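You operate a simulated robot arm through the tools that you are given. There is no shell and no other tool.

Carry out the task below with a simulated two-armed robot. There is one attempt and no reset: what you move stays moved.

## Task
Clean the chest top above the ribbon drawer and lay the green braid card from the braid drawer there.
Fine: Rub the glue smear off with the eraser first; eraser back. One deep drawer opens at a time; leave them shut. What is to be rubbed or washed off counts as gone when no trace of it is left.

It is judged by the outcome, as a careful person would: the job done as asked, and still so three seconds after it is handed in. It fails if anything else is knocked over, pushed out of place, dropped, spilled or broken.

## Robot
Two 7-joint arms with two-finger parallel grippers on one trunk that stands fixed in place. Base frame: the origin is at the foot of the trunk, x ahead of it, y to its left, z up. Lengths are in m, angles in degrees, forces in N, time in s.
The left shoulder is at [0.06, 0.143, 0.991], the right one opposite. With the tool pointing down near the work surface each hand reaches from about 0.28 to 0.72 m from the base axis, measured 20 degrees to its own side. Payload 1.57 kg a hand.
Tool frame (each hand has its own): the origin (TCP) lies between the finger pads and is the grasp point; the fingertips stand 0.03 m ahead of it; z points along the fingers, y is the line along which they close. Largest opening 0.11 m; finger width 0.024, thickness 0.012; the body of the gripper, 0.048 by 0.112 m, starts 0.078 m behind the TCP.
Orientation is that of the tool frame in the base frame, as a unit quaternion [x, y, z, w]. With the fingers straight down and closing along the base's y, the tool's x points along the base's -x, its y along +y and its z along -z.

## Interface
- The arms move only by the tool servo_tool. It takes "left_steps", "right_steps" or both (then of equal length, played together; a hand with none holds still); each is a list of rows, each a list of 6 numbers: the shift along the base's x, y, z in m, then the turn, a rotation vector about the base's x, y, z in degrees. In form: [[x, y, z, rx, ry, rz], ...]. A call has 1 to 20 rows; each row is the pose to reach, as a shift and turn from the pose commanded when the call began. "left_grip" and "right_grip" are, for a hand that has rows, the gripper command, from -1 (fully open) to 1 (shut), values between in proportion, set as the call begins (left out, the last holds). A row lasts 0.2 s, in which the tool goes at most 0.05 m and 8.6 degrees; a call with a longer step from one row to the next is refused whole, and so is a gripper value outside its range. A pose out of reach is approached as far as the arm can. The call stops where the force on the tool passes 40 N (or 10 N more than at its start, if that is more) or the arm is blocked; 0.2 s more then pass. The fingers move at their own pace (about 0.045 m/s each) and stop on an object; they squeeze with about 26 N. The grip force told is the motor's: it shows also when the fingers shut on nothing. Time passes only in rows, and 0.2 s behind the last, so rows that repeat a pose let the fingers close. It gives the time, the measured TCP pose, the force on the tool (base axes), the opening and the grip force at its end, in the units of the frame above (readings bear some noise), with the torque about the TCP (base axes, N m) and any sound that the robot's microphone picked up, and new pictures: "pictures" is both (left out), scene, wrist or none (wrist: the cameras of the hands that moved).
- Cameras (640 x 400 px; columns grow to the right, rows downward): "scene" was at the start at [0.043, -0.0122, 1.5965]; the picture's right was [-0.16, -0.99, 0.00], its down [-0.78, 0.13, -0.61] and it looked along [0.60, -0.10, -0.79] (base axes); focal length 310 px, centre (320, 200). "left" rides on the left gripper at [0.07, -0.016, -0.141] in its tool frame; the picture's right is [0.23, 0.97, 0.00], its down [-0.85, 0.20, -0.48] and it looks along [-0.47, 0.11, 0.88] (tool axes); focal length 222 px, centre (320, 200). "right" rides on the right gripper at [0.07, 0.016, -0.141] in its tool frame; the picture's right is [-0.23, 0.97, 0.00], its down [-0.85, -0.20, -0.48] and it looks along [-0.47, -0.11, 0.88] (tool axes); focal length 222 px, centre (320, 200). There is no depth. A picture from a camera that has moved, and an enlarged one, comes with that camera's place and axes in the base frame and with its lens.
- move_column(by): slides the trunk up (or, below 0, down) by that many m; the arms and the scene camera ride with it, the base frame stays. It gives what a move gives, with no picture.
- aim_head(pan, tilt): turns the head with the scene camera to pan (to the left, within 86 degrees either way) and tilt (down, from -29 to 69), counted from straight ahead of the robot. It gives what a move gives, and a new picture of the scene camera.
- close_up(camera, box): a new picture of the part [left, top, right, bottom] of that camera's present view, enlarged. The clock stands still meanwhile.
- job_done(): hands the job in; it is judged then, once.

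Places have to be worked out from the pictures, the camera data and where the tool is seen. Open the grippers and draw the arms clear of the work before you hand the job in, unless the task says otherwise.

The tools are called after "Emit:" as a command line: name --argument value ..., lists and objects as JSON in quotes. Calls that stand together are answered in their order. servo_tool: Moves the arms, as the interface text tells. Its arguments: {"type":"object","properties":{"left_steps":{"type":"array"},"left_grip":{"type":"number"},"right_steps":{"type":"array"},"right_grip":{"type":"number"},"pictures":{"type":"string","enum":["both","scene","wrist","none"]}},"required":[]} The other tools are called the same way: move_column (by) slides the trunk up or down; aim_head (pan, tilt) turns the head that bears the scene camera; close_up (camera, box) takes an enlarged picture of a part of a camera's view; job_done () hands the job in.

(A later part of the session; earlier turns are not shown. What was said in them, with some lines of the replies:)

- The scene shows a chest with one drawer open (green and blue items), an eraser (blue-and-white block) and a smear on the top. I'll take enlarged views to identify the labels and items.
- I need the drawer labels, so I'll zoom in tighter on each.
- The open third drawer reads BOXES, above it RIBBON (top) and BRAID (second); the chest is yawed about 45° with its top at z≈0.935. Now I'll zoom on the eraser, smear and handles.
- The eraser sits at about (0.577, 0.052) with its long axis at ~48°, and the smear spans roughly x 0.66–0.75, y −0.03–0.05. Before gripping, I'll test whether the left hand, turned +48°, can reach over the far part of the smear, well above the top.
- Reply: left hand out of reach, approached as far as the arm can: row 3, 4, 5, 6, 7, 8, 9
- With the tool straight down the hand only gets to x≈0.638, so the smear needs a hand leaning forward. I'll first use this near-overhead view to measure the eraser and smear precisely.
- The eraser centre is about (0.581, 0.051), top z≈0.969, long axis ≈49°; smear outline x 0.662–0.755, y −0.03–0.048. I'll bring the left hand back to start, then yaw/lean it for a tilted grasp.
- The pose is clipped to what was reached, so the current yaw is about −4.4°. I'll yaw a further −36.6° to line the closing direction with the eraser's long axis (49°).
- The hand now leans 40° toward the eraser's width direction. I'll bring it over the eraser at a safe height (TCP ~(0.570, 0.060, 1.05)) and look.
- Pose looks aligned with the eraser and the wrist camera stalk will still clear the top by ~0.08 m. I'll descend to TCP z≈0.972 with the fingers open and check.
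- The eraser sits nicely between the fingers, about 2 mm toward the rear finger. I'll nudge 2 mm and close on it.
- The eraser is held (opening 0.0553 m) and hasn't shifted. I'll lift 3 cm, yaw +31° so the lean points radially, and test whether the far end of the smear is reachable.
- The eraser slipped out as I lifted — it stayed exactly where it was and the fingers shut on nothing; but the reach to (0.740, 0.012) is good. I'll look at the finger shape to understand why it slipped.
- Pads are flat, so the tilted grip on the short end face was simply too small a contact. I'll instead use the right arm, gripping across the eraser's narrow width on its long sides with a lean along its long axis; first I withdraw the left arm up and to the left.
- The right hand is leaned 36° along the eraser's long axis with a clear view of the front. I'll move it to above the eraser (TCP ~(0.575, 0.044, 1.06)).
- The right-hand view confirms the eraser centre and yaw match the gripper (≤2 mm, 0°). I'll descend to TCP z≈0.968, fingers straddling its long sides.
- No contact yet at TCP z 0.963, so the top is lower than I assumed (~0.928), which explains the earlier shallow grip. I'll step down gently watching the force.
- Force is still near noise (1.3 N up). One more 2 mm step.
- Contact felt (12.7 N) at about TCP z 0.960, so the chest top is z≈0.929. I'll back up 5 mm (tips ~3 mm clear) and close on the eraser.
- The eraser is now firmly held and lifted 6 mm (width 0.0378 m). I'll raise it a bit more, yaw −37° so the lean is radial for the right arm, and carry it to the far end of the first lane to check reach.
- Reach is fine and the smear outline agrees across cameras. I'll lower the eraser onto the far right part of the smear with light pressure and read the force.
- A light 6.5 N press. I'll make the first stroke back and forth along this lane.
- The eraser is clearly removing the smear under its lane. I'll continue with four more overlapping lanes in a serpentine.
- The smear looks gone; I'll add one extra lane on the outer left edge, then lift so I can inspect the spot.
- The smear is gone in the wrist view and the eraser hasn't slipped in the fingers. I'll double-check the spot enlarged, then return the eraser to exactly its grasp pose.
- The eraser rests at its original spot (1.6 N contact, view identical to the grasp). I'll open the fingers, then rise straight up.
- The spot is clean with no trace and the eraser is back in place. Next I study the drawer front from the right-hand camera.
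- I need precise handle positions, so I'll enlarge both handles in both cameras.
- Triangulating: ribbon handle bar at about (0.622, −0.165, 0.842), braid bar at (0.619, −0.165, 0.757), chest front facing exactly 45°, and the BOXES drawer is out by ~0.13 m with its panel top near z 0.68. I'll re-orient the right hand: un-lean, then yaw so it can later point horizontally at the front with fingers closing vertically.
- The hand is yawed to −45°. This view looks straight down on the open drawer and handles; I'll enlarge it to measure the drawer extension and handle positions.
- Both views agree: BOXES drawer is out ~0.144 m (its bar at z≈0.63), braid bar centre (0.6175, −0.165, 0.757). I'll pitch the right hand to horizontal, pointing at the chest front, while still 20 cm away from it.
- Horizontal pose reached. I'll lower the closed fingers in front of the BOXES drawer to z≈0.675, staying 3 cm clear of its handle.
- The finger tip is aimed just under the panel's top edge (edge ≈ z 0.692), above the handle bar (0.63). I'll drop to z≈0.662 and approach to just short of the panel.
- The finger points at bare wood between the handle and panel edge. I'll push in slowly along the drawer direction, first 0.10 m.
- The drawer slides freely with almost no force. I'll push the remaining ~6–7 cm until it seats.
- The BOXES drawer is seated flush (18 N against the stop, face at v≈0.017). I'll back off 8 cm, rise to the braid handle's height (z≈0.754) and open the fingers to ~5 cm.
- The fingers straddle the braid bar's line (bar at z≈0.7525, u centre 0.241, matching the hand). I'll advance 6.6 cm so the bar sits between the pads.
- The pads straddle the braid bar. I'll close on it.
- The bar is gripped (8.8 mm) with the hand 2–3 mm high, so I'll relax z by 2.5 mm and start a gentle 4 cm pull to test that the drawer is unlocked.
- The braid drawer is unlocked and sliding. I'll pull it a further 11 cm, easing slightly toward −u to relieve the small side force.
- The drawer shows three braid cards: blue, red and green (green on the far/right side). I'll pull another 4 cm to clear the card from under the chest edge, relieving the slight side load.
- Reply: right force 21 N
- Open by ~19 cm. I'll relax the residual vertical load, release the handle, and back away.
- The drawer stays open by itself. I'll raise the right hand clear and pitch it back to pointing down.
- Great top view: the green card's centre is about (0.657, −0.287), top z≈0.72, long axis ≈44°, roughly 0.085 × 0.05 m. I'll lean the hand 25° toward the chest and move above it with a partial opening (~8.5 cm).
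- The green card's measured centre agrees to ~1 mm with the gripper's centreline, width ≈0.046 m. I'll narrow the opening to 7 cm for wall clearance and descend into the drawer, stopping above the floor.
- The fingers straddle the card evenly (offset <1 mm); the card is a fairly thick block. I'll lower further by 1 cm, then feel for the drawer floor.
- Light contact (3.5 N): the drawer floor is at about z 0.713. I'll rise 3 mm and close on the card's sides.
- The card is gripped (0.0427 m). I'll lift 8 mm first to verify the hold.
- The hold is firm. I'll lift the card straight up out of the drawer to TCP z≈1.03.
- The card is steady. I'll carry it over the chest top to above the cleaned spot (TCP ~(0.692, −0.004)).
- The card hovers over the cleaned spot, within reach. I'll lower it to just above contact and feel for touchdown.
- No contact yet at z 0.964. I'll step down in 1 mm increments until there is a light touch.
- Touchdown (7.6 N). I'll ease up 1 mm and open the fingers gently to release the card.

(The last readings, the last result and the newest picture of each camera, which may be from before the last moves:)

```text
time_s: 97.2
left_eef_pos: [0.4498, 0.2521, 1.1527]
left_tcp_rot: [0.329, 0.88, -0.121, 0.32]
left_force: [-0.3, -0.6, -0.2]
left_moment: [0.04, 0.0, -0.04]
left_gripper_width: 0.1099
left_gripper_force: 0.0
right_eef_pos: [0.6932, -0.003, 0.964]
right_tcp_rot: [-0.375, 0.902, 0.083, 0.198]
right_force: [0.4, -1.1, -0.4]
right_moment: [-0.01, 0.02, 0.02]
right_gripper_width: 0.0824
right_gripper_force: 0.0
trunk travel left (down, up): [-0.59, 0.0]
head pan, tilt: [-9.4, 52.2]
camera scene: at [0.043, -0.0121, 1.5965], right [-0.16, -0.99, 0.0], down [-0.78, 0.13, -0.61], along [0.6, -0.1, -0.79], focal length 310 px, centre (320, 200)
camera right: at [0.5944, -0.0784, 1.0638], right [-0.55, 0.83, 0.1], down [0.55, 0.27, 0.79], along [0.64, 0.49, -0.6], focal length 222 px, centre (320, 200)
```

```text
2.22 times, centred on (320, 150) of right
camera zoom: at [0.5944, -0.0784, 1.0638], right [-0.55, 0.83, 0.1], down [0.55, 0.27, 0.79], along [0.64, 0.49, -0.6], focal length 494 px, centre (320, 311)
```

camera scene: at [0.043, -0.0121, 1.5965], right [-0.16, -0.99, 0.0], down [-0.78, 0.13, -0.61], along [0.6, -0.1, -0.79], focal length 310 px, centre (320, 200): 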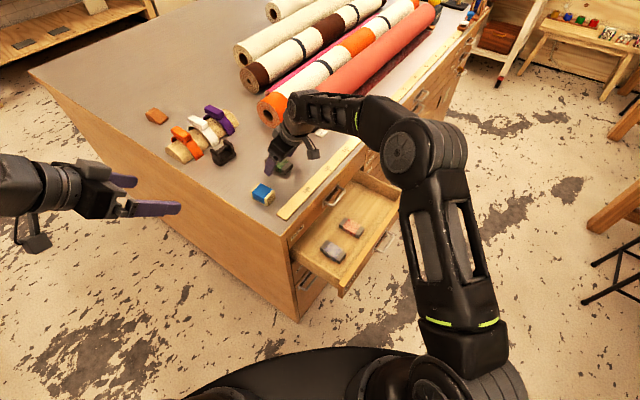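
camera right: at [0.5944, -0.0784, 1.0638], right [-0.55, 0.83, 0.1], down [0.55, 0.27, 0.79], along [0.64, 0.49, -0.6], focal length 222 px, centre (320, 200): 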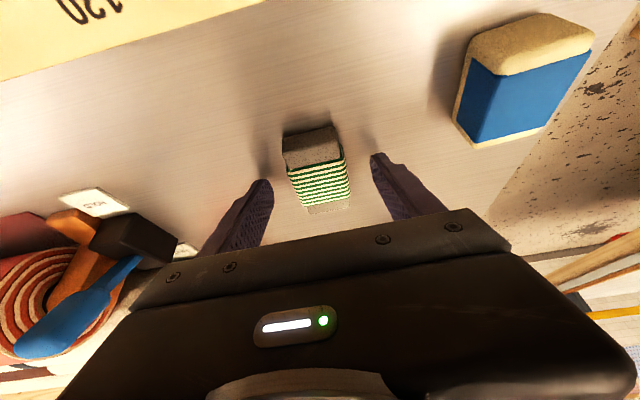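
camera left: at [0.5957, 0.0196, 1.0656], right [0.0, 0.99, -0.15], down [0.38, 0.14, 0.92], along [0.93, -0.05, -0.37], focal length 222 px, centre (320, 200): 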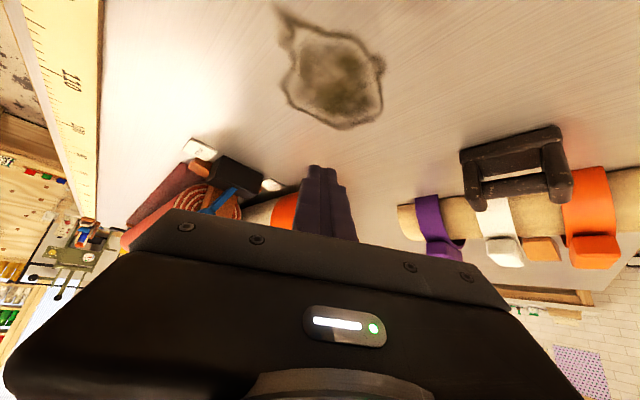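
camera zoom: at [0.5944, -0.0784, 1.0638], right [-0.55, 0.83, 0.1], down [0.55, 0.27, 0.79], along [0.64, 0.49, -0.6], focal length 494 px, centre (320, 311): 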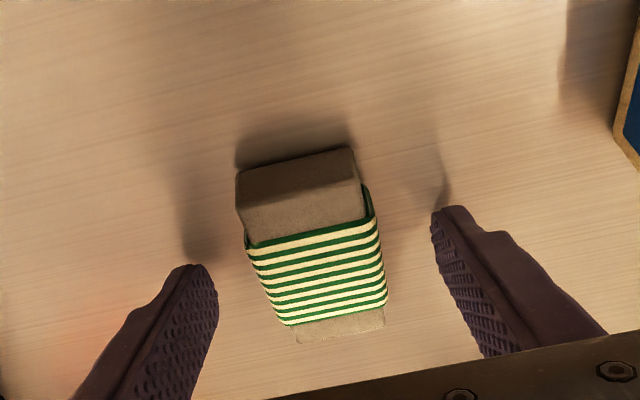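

The card lies flat on the cleaned spot. I'll withdraw straight up, then back off in front while un-leaning the hand.

Emit:
servo_tool --right_steps '[[0, 0, 0.02, 0, 0, 0], [0, 0, 0.055, 0, 0, 0], [0, 0, 0.1, 0, 0, 0], [-0.025, -0.03, 0.11, -2.2, 2.2, 0], [-0.05, -0.06, 0.12, -4.4, 4.4, 0], [-0.075, -0.09, 0.13, -6.7, 6.6, 0], [-0.1, -0.12, 0.135, -8.9, 8.8, 0], [-0.125, -0.155, 0.135, -11.1, 11, 0], [-0.15, -0.185, 0.135, -13.3, 13.2, 0], [-0.175, -0.215, 0.135, -15.6, 15.3, 0], [-0.2, -0.245, 0.135, -17.8, 17.55, 0], [-0.223, -0.277, 0.135, -17.8, 17.55, 0]]' --pictures "scene"

Emit:
close_up --camera "scene" --box '[230, 120, 340, 210]'

```text
time_s: 99.8
left_eef_pos: [0.4491, 0.2498, 1.1538]
left_tcp_rot: [0.33, 0.88, -0.12, 0.32]
left_force: [-0.4, -0.2, 0.4]
left_moment: [0.0, -0.01, 0.02]
left_gripper_width: 0.1101
left_gripper_force: 0.0
right_eef_pos: [0.4695, -0.2814, 1.1]
right_tcp_rot: [-0.385, 0.923, 0.0, 0.001]
right_force: [-0.5, 0.8, 0.0]
right_moment: [0.02, 0.0, -0.02]
right_gripper_width: 0.0825
right_gripper_force: 0.0
trunk travel left (down, up): [-0.59, 0.0]
head pan, tilt: [-9.4, 52.2]
camera scene: at [0.0419, -0.0129, 1.5965], right [-0.16, -0.99, 0.0], down [-0.78, 0.13, -0.61], along [0.6, -0.1, -0.79], focal length 310 px, centre (320, 200)
```

scene: 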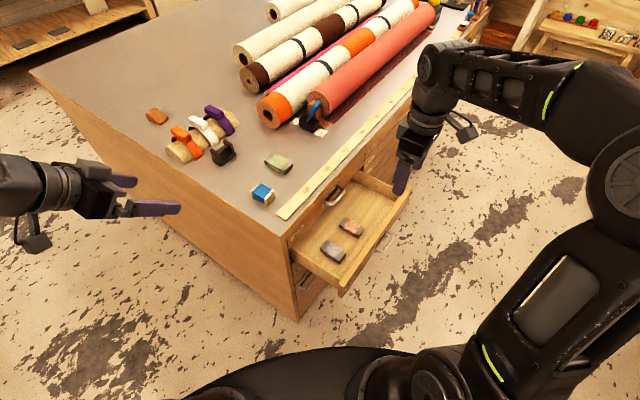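

```text
4.44 times, centred on (285, 165) of scene
camera zoom: at [0.0419, -0.0129, 1.5965], right [-0.16, -0.99, 0.0], down [-0.78, 0.13, -0.61], along [0.6, -0.1, -0.79], focal length 1377 px, centre (476, 356)
```

zoom: 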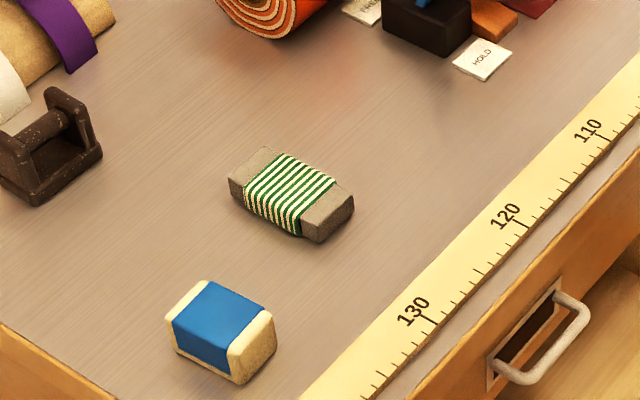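

The green card lies flat on the clean spot with the eraser untouched. Now I'll close the fingers, yaw the hand −90°, and pitch it horizontal in front of the chest to shut the braid drawer.

Emit:
servo_tool --right_steps '[[-0.002, -0.002, 0, 0, 0, -8.2], [-0.004, -0.004, 0, 0, 0, -16.4], [-0.006, -0.006, 0, 0, 0, -24.6], [-0.008, -0.008, 0, 0, 0, -32.8], [-0.01, -0.01, 0, 0, 0, -41], [-0.012, -0.012, 0, 0, 0, -49.2], [-0.014, -0.014, 0, 0, 0, -57.4], [-0.016, -0.016, 0, 0, 0, -65.6], [-0.018, -0.018, 0, 0, 0, -73.8], [-0.02, -0.02, 0, 0, 0, -82], [-0.02, -0.02, 0, 0, 0, -90.3], [-0.02, -0.02, 0, 0, 0, -90.3]]' --right_grip 1 --pictures "none"

Emit:
servo_tool --right_steps '[[0, -0.005, 0, 5.79, -5.79, 0], [0, -0.01, 0, 11.57, -11.57, 0], [0.005, -0.02, 0, 17.36, -17.36, 0], [0.01, -0.03, 0, 23.14, -23.14, 0], [0.015, -0.04, 0, 28.93, -28.93, 0], [0.02, -0.05, 0, 34.71, -34.71, 0], [0.025, -0.06, 0, 40.5, -40.5, 0], [0.03, -0.07, 0, 46.29, -46.29, 0], [0.035, -0.075, 0, 52.07, -52.07, 0], [0.04, -0.08, 0, 57.86, -57.86, 0], [0.041, -0.084, 0, 63.64, -63.64, 0], [0.041, -0.084, 0, 63.64, -63.64, 0]]' --pictures "both"

```text
time_s: 102.4
left_eef_pos: [0.4489, 0.2511, 1.153]
left_tcp_rot: [0.328, 0.88, -0.12, 0.321]
left_force: [-0.1, 0.7, -1.0]
left_moment: [0.01, -0.04, 0.01]
left_gripper_width: 0.11
left_gripper_force: 0.0
right_eef_pos: [0.4494, -0.3006, 1.0982]
right_tcp_rot: [0.384, 0.923, 0.0, 0.0]
right_force: [-0.1, -0.3, 0.6]
right_moment: [0.01, 0.03, 0.02]
right_gripper_width: 0.0
right_gripper_force: 20.9
trunk travel left (down, up): [-0.59, 0.0]
head pan, tilt: [-9.4, 52.2]
```

```text
time_s: 105.0
left_eef_pos: [0.4486, 0.2512, 1.1526]
left_tcp_rot: [0.329, 0.88, -0.121, 0.32]
left_force: [-0.4, 0.7, 0.2]
left_moment: [0.0, 0.0, 0.02]
left_gripper_width: 0.11
left_gripper_force: 0.0
right_eef_pos: [0.4913, -0.3846, 1.1004]
right_tcp_rot: [0.27, 0.653, 0.653, 0.271]
right_force: [-0.2, -0.3, -0.3]
right_moment: [0.0, -0.02, 0.03]
right_gripper_width: 0.0
right_gripper_force: 21.7
trunk travel left (down, up): [-0.59, 0.0]
head pan, tilt: [-9.4, 52.2]
camera scene: at [0.043, -0.0115, 1.5965], right [-0.16, -0.99, 0.0], down [-0.78, 0.13, -0.61], along [0.6, -0.1, -0.79], focal length 310 px, centre (320, 200)
camera right: at [0.3415, -0.4347, 1.1165], right [0.16, -0.16, 0.97], down [0.27, -0.94, -0.2], along [0.95, 0.29, -0.11], focal length 222 px, centre (320, 200)
```

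scene: 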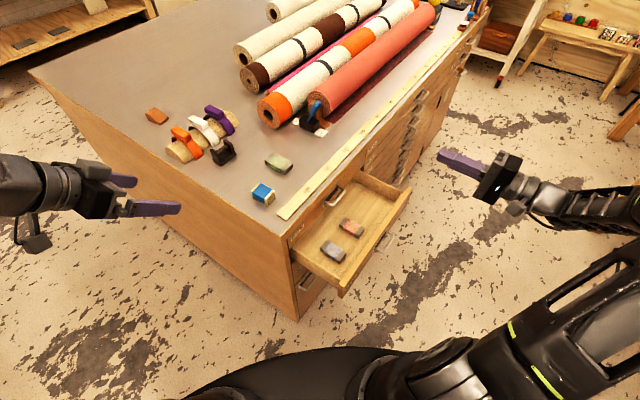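
right: 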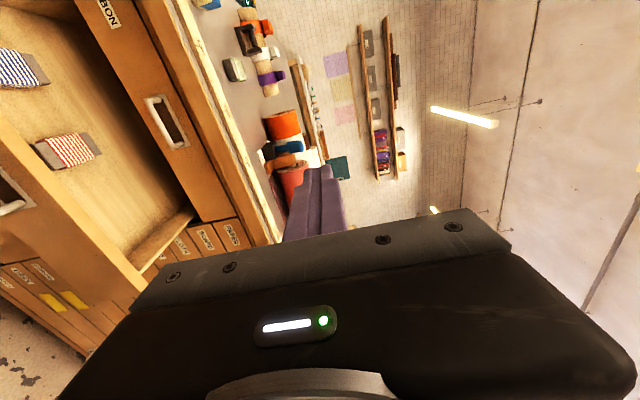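

The hand is horizontal at u≈0.31, 5 cm clear of the drawer front. I'll lower it to the braid panel's height (z≈0.757), beside the handle.

Emit:
servo_tool --right_steps '[[0, 0, -0.043, 0, 0, 0], [0, 0, -0.086, 0, 0, 0], [0, 0, -0.129, 0, 0, 0], [0, 0, -0.172, 0, 0, 0], [0, 0, -0.215, 0, 0, 0], [0, 0, -0.258, 0, 0, 0], [0, 0, -0.301, 0, 0, 0], [0, 0, -0.343, 0, 0, 0], [0, 0, -0.343, 0, 0, 0]]' --pictures "both"

Emit:
close_up --camera "right" --box '[160, 20, 480, 240]'

Emit:
close_up --camera "scene" --box '[300, 160, 460, 290]'

```text
time_s: 107.0
left_eef_pos: [0.449, 0.2518, 1.1524]
left_tcp_rot: [0.329, 0.88, -0.12, 0.32]
left_force: [0.1, 0.2, -0.4]
left_moment: [-0.02, 0.02, 0.04]
left_gripper_width: 0.1101
left_gripper_force: 0.0
right_eef_pos: [0.4908, -0.3843, 0.7551]
right_tcp_rot: [0.27, 0.653, 0.653, 0.27]
right_force: [0.5, 0.3, -0.4]
right_moment: [0.0, 0.03, -0.02]
right_gripper_width: 0.0002
right_gripper_force: 21.2
trunk travel left (down, up): [-0.59, 0.0]
head pan, tilt: [-9.4, 52.2]
camera scene: at [0.0428, -0.0121, 1.5965], right [-0.16, -0.99, 0.0], down [-0.78, 0.13, -0.61], along [0.6, -0.1, -0.79], focal length 310 px, centre (320, 200)
camera right: at [0.3416, -0.4343, 0.7722], right [0.16, -0.16, 0.97], down [0.27, -0.94, -0.2], along [0.95, 0.29, -0.11], focal length 222 px, centre (320, 200)
```

scene: 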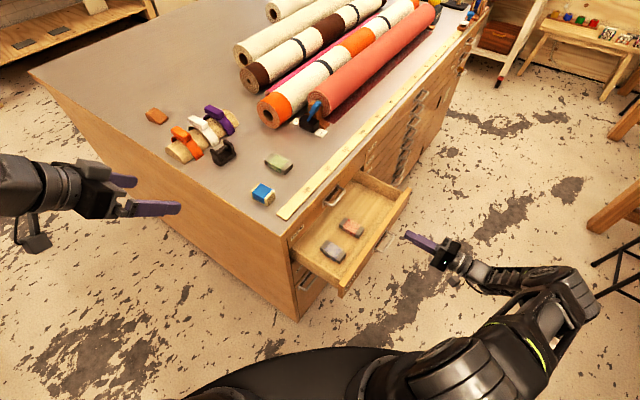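
right: 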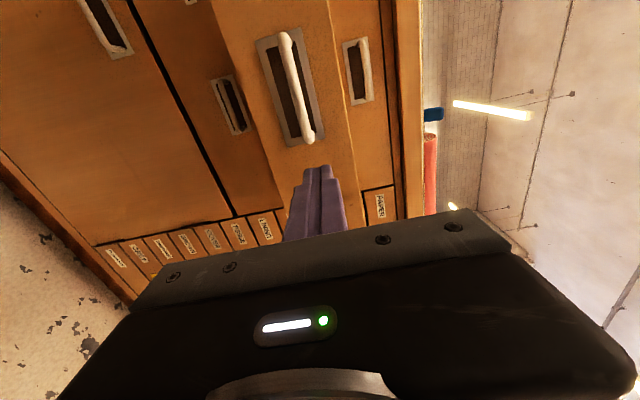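

```text
1.82 times, centred on (320, 130) of right
camera zoom: at [0.3416, -0.4343, 0.7722], right [0.16, -0.16, 0.97], down [0.27, -0.94, -0.2], along [0.95, 0.29, -0.11], focal length 404 px, centre (320, 327)
```

zoom: 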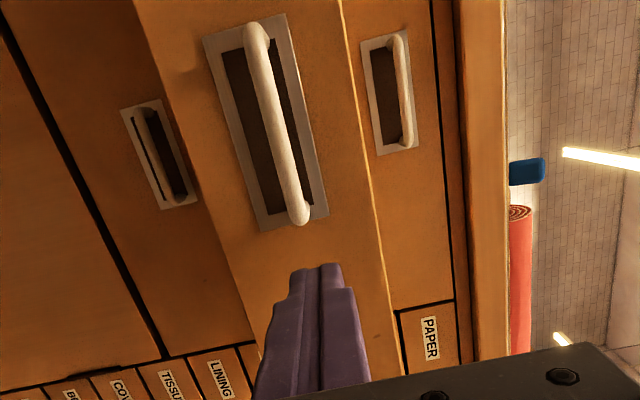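

```text
3.08 times, centred on (380, 225) of scene
camera zoom: at [0.0428, -0.0121, 1.5965], right [-0.16, -0.99, 0.0], down [-0.78, 0.13, -0.61], along [0.6, -0.1, -0.79], focal length 953 px, centre (135, 123)
```

zoom: 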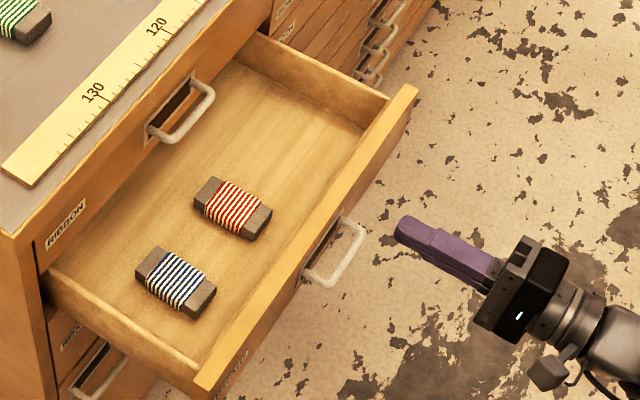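

The fingertip aims at bare panel beside the handle. I'll push the drawer in slowly, first ~15 cm of travel.

Emit:
servo_tool --right_steps '[[0.0088, 0.0088, 0, 0, 0, 0], [0.0177, 0.0177, 0, 0, 0, 0], [0.0265, 0.0265, 0, 0, 0, 0], [0.0336, 0.0336, 0, 0, 0, 0], [0.0407, 0.0407, 0, 0, 0, 0], [0.0478, 0.0478, 0, 0, 0, 0], [0.0548, 0.0548, 0, 0, 0, 0], [0.0619, 0.0619, 0, 0, 0, 0], [0.069, 0.069, 0, 0, 0, 0], [0.076, 0.076, 0, 0, 0, 0], [0.0831, 0.0831, 0, 0, 0, 0], [0.0902, 0.0902, 0, 0, 0, 0], [0.0973, 0.0973, 0, 0, 0, 0], [0.1043, 0.1043, 0, 0, 0, 0]]' --pictures "both"

Emit:
close_up --camera "scene" --box '[290, 150, 450, 290]'

```text
time_s: 110.0
left_eef_pos: [0.45, 0.2514, 1.1525]
left_tcp_rot: [0.328, 0.88, -0.12, 0.321]
left_force: [0.0, 0.1, 0.9]
left_moment: [0.01, 0.0, 0.04]
left_gripper_width: 0.1101
left_gripper_force: 0.1
right_eef_pos: [0.5953, -0.2791, 0.756]
right_tcp_rot: [0.27, 0.654, 0.654, 0.27]
right_force: [-0.4, 0.3, 0.0]
right_moment: [-0.03, 0.0, 0.01]
right_gripper_width: 0.0
right_gripper_force: 21.2
trunk travel left (down, up): [-0.59, 0.0]
head pan, tilt: [-9.4, 52.2]
camera scene: at [0.0431, -0.012, 1.5965], right [-0.16, -0.99, 0.0], down [-0.78, 0.13, -0.61], along [0.6, -0.1, -0.79], focal length 310 px, centre (320, 200)
camera right: at [0.4455, -0.3301, 0.7732], right [0.16, -0.16, 0.97], down [0.27, -0.94, -0.2], along [0.95, 0.29, -0.11], focal length 222 px, centre (320, 200)
```

scene: 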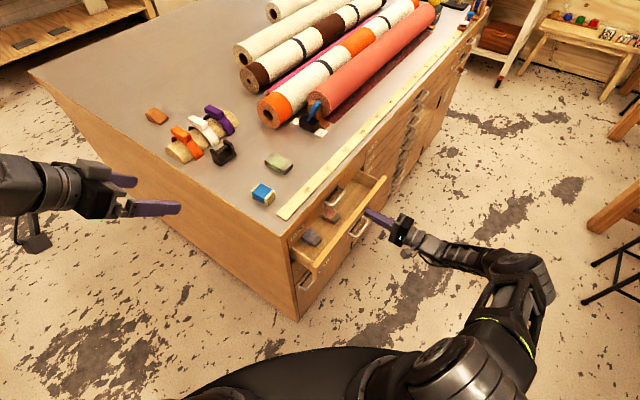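
right: 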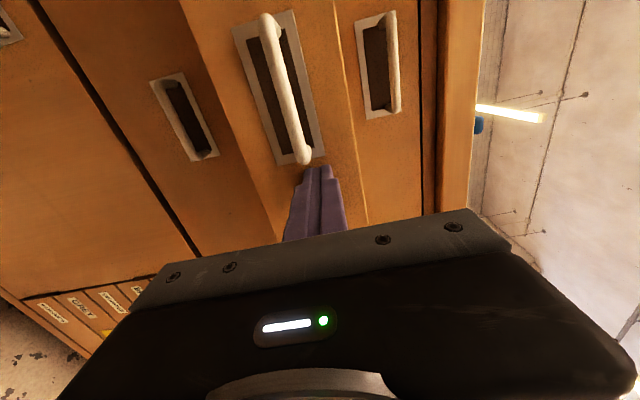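

```text
2.86 times, centred on (370, 220) of scene
camera zoom: at [0.0431, -0.012, 1.5965], right [-0.16, -0.99, 0.0], down [-0.78, 0.13, -0.61], along [0.6, -0.1, -0.79], focal length 885 px, centre (177, 143)
```

zoom: 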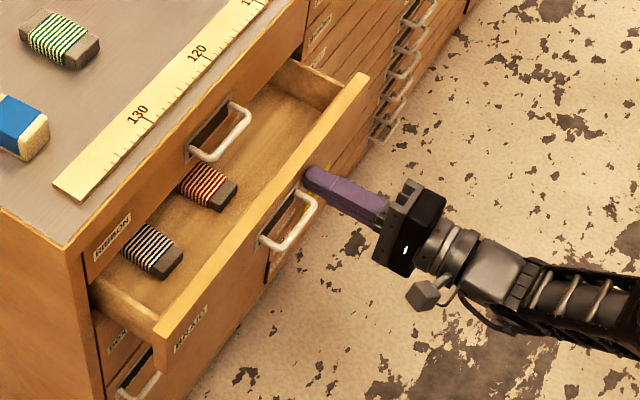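

It slides smoothly with no resistance. I'll push the remaining ~10 cm until it seats.

Emit:
servo_tool --right_steps '[[0.0071, 0.0071, 0, 0, 0, 0], [0.0141, 0.0141, 0, 0, 0, 0], [0.0212, 0.0212, 0, 0, 0, 0], [0.0283, 0.0283, 0, 0, 0, 0], [0.0354, 0.0354, 0, 0, 0, 0], [0.0424, 0.0424, 0, 0, 0, 0], [0.0488, 0.0488, 0, 0, 0, 0], [0.0544, 0.0544, 0, 0, 0, 0], [0.0594, 0.0594, 0, 0, 0, 0], [0.0636, 0.0636, 0, 0, 0, 0], [0.0672, 0.0672, 0, 0, 0, 0], [0.07, 0.07, 0, 0, 0, 0], [0.0721, 0.0721, 0, 0, 0, 0]]' --pictures "both"

Emit:
close_up --camera "scene" --box '[290, 150, 450, 290]'

Emit:
close_up --camera "right" --box '[100, 0, 500, 250]'

```text
time_s: 112.8
left_eef_pos: [0.4471, 0.2484, 1.1538]
left_tcp_rot: [0.329, 0.88, -0.118, 0.322]
left_force: [0.2, 0.0, 0.5]
left_moment: [0.02, 0.01, 0.03]
left_gripper_width: 0.1098
left_gripper_force: 0.1
right_eef_pos: [0.6642, -0.2113, 0.7557]
right_tcp_rot: [0.27, 0.654, 0.653, 0.271]
right_force: [-31.2, -18.2, 4.6]
right_moment: [0.42, 0.24, 0.58]
right_gripper_width: 0.0002
right_gripper_force: 21.6
trunk travel left (down, up): [-0.59, 0.0]
head pan, tilt: [-9.4, 52.2]
camera scene: at [0.0385, -0.0144, 1.5966], right [-0.16, -0.99, 0.0], down [-0.78, 0.13, -0.61], along [0.61, -0.1, -0.79], focal length 310 px, centre (320, 200)
camera right: at [0.5144, -0.2609, 0.7732], right [0.16, -0.16, 0.97], down [0.27, -0.94, -0.2], along [0.95, 0.29, -0.11], focal length 222 px, centre (320, 200)
```

scene: 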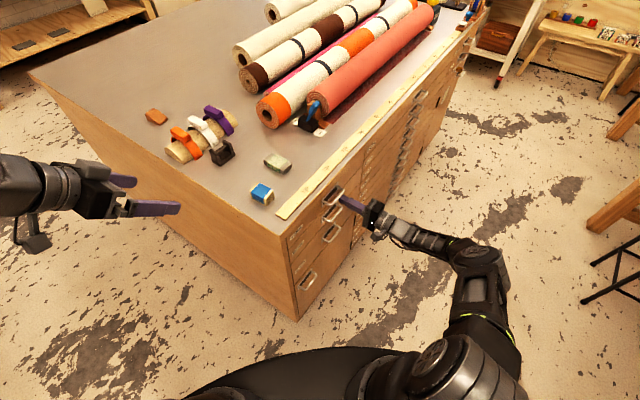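
right: 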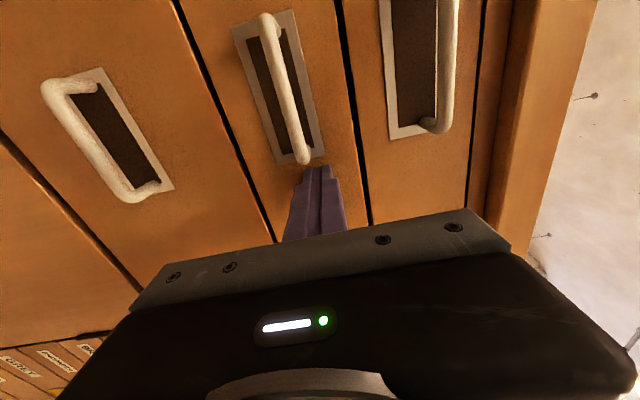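

```text
2.86 times, centred on (370, 220) of scene
camera zoom: at [0.0385, -0.0144, 1.5966], right [-0.16, -0.99, 0.0], down [-0.78, 0.13, -0.61], along [0.61, -0.1, -0.79], focal length 885 px, centre (177, 143)
```

zoom: 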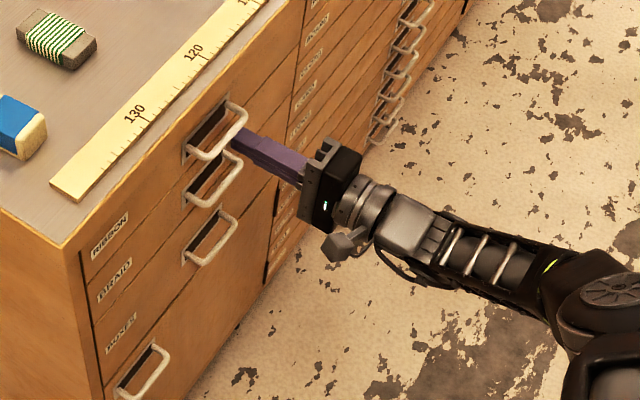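

```text
1.60 times, centred on (300, 125) of right
camera zoom: at [0.5144, -0.2609, 0.7732], right [0.16, -0.16, 0.97], down [0.27, -0.94, -0.2], along [0.95, 0.29, -0.11], focal length 355 px, centre (352, 320)
```

zoom: 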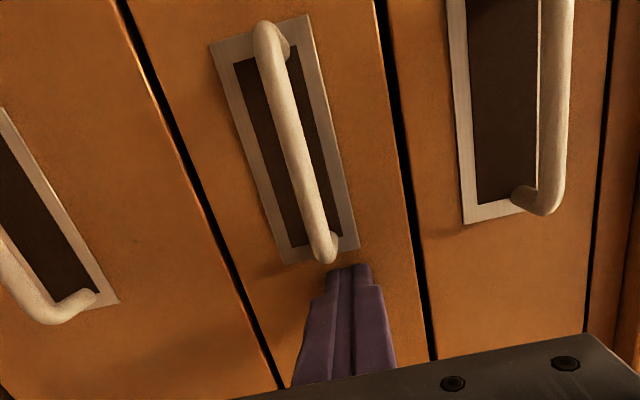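

The braid drawer is seated flush (firm stop). I'll back straight out, rise clear, open the gripper, and check everything.

Emit:
servo_tool --right_steps '[[-0.0071, -0.0071, 0, 0, 0, 0], [-0.0283, -0.0283, 0, 0, 0, 0], [-0.0566, -0.0566, 0, 0, 0, 0], [-0.085, -0.085, 0, 0, 0, 0], [-0.115, -0.115, 0, 0, 0, 0], [-0.145, -0.145, 0, 0, 0, 0], [-0.165, -0.16, 0.03, 0, 0, 0], [-0.175, -0.165, 0.07, 0, 0, 0], [-0.185, -0.17, 0.11, 0, 0, 0], [-0.195, -0.17, 0.15, 0, 0, 0], [-0.205, -0.17, 0.19, 0, 0, 0], [-0.215, -0.17, 0.23, 0, 0, 0], [-0.215, -0.17, 0.27, 0, 0, 0], [-0.215, -0.17, 0.3, 0, 0, 0]]' --pictures "both"

Emit:
close_up --camera "scene" --box '[280, 160, 400, 320]'

Emit:
close_up --camera "right" --box '[0, 0, 340, 260]'

```text
time_s: 115.8
left_eef_pos: [0.4505, 0.2507, 1.1523]
left_tcp_rot: [0.328, 0.881, -0.12, 0.32]
left_force: [0.0, -0.2, -1.1]
left_moment: [-0.02, 0.02, 0.02]
left_gripper_width: 0.1099
left_gripper_force: 0.0
right_eef_pos: [0.4522, -0.3777, 1.0573]
right_tcp_rot: [0.27, 0.653, 0.654, 0.27]
right_force: [0.2, -0.3, -0.6]
right_moment: [0.0, 0.01, -0.03]
right_gripper_width: 0.0
right_gripper_force: 20.9
trunk travel left (down, up): [-0.59, 0.0]
head pan, tilt: [-9.4, 52.2]
camera scene: at [0.0428, -0.0116, 1.5964], right [-0.16, -0.99, 0.0], down [-0.78, 0.13, -0.61], along [0.6, -0.1, -0.79], focal length 310 px, centre (320, 200)
camera right: at [0.3033, -0.4275, 1.074], right [0.16, -0.16, 0.97], down [0.27, -0.94, -0.2], along [0.95, 0.29, -0.11], focal length 222 px, centre (320, 200)
```

scene: 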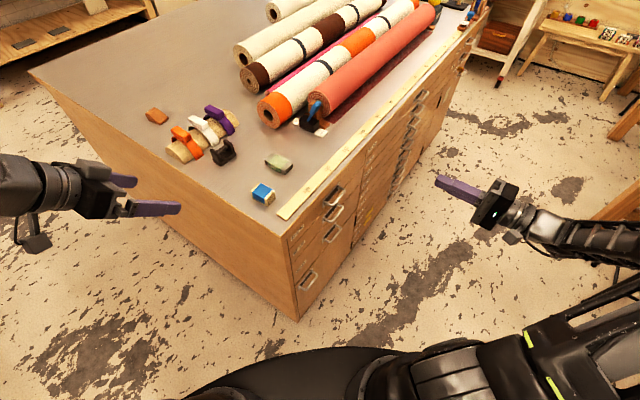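
right: 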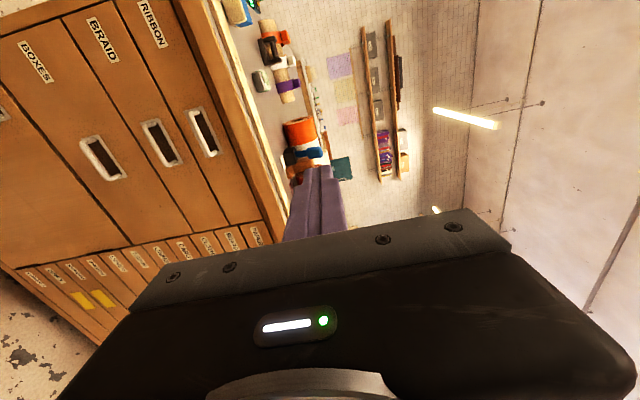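

```text
2.50 times, centred on (340, 240) of scene
camera zoom: at [0.0428, -0.0116, 1.5964], right [-0.16, -0.99, 0.0], down [-0.78, 0.13, -0.61], along [0.6, -0.1, -0.79], focal length 775 px, centre (270, 100)
```

zoom: 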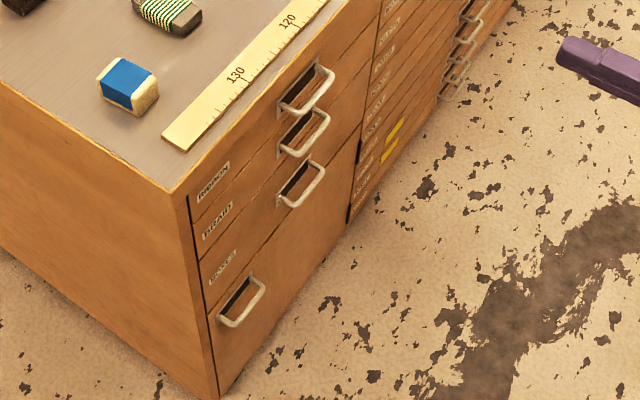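

```text
1.54 times, centred on (170, 130) of right
camera zoom: at [0.3033, -0.4275, 1.074], right [0.16, -0.16, 0.97], down [0.27, -0.94, -0.2], along [0.95, 0.29, -0.11], focal length 342 px, centre (551, 308)
```

zoom: 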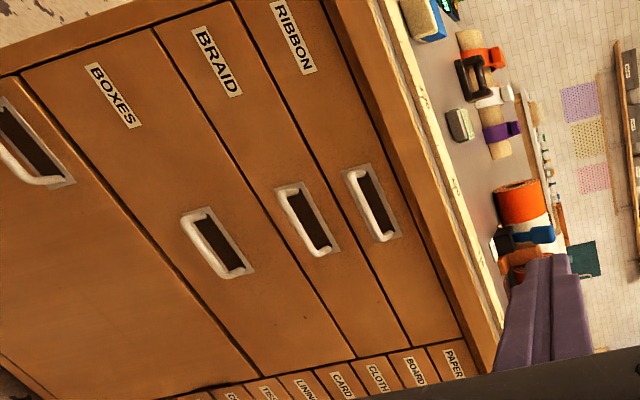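

All drawers (RIBBON, BRAID, BOXES) look flush. I'll open the right gripper and draw both hands a bit further away, then do a last inspection of the chest top.

Emit:
servo_tool --left_steps '[[-0.02, 0.02, 0, 0, 0, 0], [-0.04, 0.04, 0, 0, 0, 0], [-0.06, 0.05, 0, 0, 0, 0], [-0.08, 0.06, 0, 0, 0, 0], [-0.08, 0.06, 0, 0, 0, 0]]' --right_steps '[[-0.01, -0.01, 0.01, 0, 0, 0], [-0.02, -0.02, 0.02, 0, 0, 0], [-0.03, -0.03, 0.03, 0, 0, 0], [-0.03, -0.03, 0.04, 0, 0, 0], [-0.03, -0.03, 0.04, 0, 0, 0]]' --left_grip -1 --right_grip -1 --pictures "scene"

Emit:
close_up --camera "scene" --box '[220, 110, 350, 215]'

Emit:
close_up --camera "scene" --box '[130, 70, 330, 180]'

Emit:
close_up --camera "scene" --box '[285, 180, 345, 240]'

```text
time_s: 117.0
left_eef_pos: [0.37, 0.3107, 1.1511]
left_tcp_rot: [0.328, 0.88, -0.12, 0.32]
left_force: [-0.7, -0.4, 0.4]
left_moment: [0.02, 0.03, 0.0]
left_gripper_width: 0.11
left_gripper_force: 0.1
right_eef_pos: [0.422, -0.4084, 1.0968]
right_tcp_rot: [0.271, 0.653, 0.654, 0.27]
right_force: [0.7, -0.1, 0.7]
right_moment: [-0.02, -0.05, 0.0]
right_gripper_width: 0.1038
right_gripper_force: 0.0
trunk travel left (down, up): [-0.59, 0.0]
head pan, tilt: [-9.4, 52.2]
camera scene: at [0.0431, -0.0125, 1.5964], right [-0.16, -0.99, 0.0], down [-0.78, 0.13, -0.61], along [0.6, -0.1, -0.79], focal length 310 px, centre (320, 200)
```

scene: 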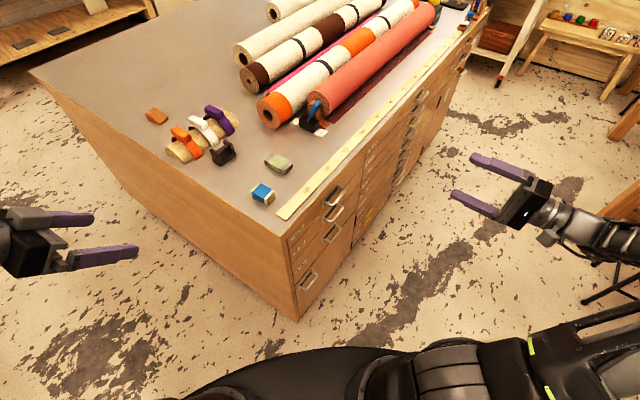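

```text
3.81 times, centred on (285, 162) of scene
camera zoom: at [0.0431, -0.0125, 1.5964], right [-0.16, -0.99, 0.0], down [-0.78, 0.13, -0.61], along [0.6, -0.1, -0.79], focal length 1180 px, centre (453, 343)
```

zoom: 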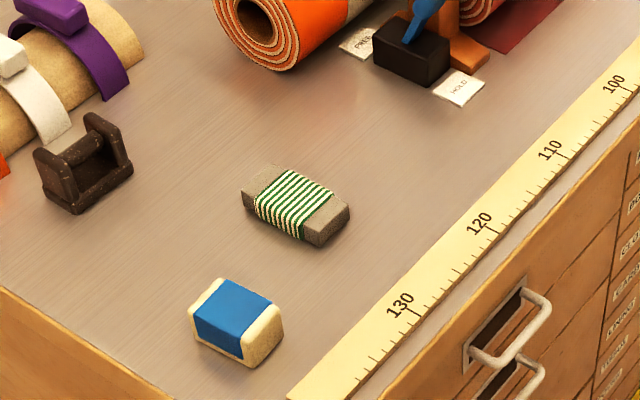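

```text
3.20 times, centred on (230, 125) of scene
camera zoom: at [0.0431, -0.0125, 1.5964], right [-0.16, -0.99, 0.0], down [-0.78, 0.13, -0.61], along [0.6, -0.1, -0.79], focal length 992 px, centre (608, 440)
```

zoom: 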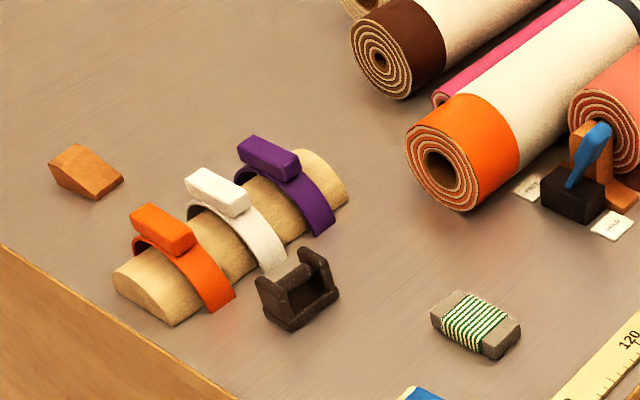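

```text
6.67 times, centred on (315, 210) of scene
camera zoom: at [0.0431, -0.0125, 1.5964], right [-0.16, -0.99, 0.0], down [-0.78, 0.13, -0.61], along [0.6, -0.1, -0.79], focal length 2066 px, centre (353, 133)
```

zoom: 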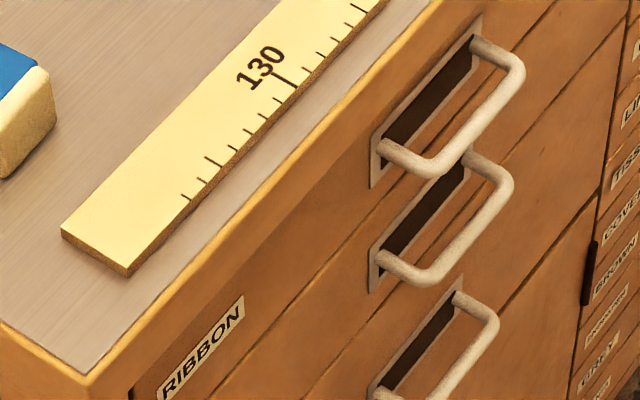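

Smear gone, green card lying flat on the cleaned spot, eraser back in its place, all drawers shut, and both arms are clear with open grippers. I hand the job in.

Emit:
job_done

```text
The job is handed in.
```

The job is handed in. The glue smear is gone from the chest top above the ribbon drawer, and the green braid card lies flat on the cleaned spot.

- **Eraser:** it is back where it started. My first grip on it slipped before it left the surface, and the pictures showed it hadn't moved.
- **Drawers:** the BOXES drawer was open at the start, so I shut it before opening the braid drawer. In the last pictures the ribbon, braid and boxes drawers all look flush.
- **Other things:** nothing else on the chest top looked disturbed, and the red and blue cards are still in the braid drawer. Both arms are clear with the grippers open.
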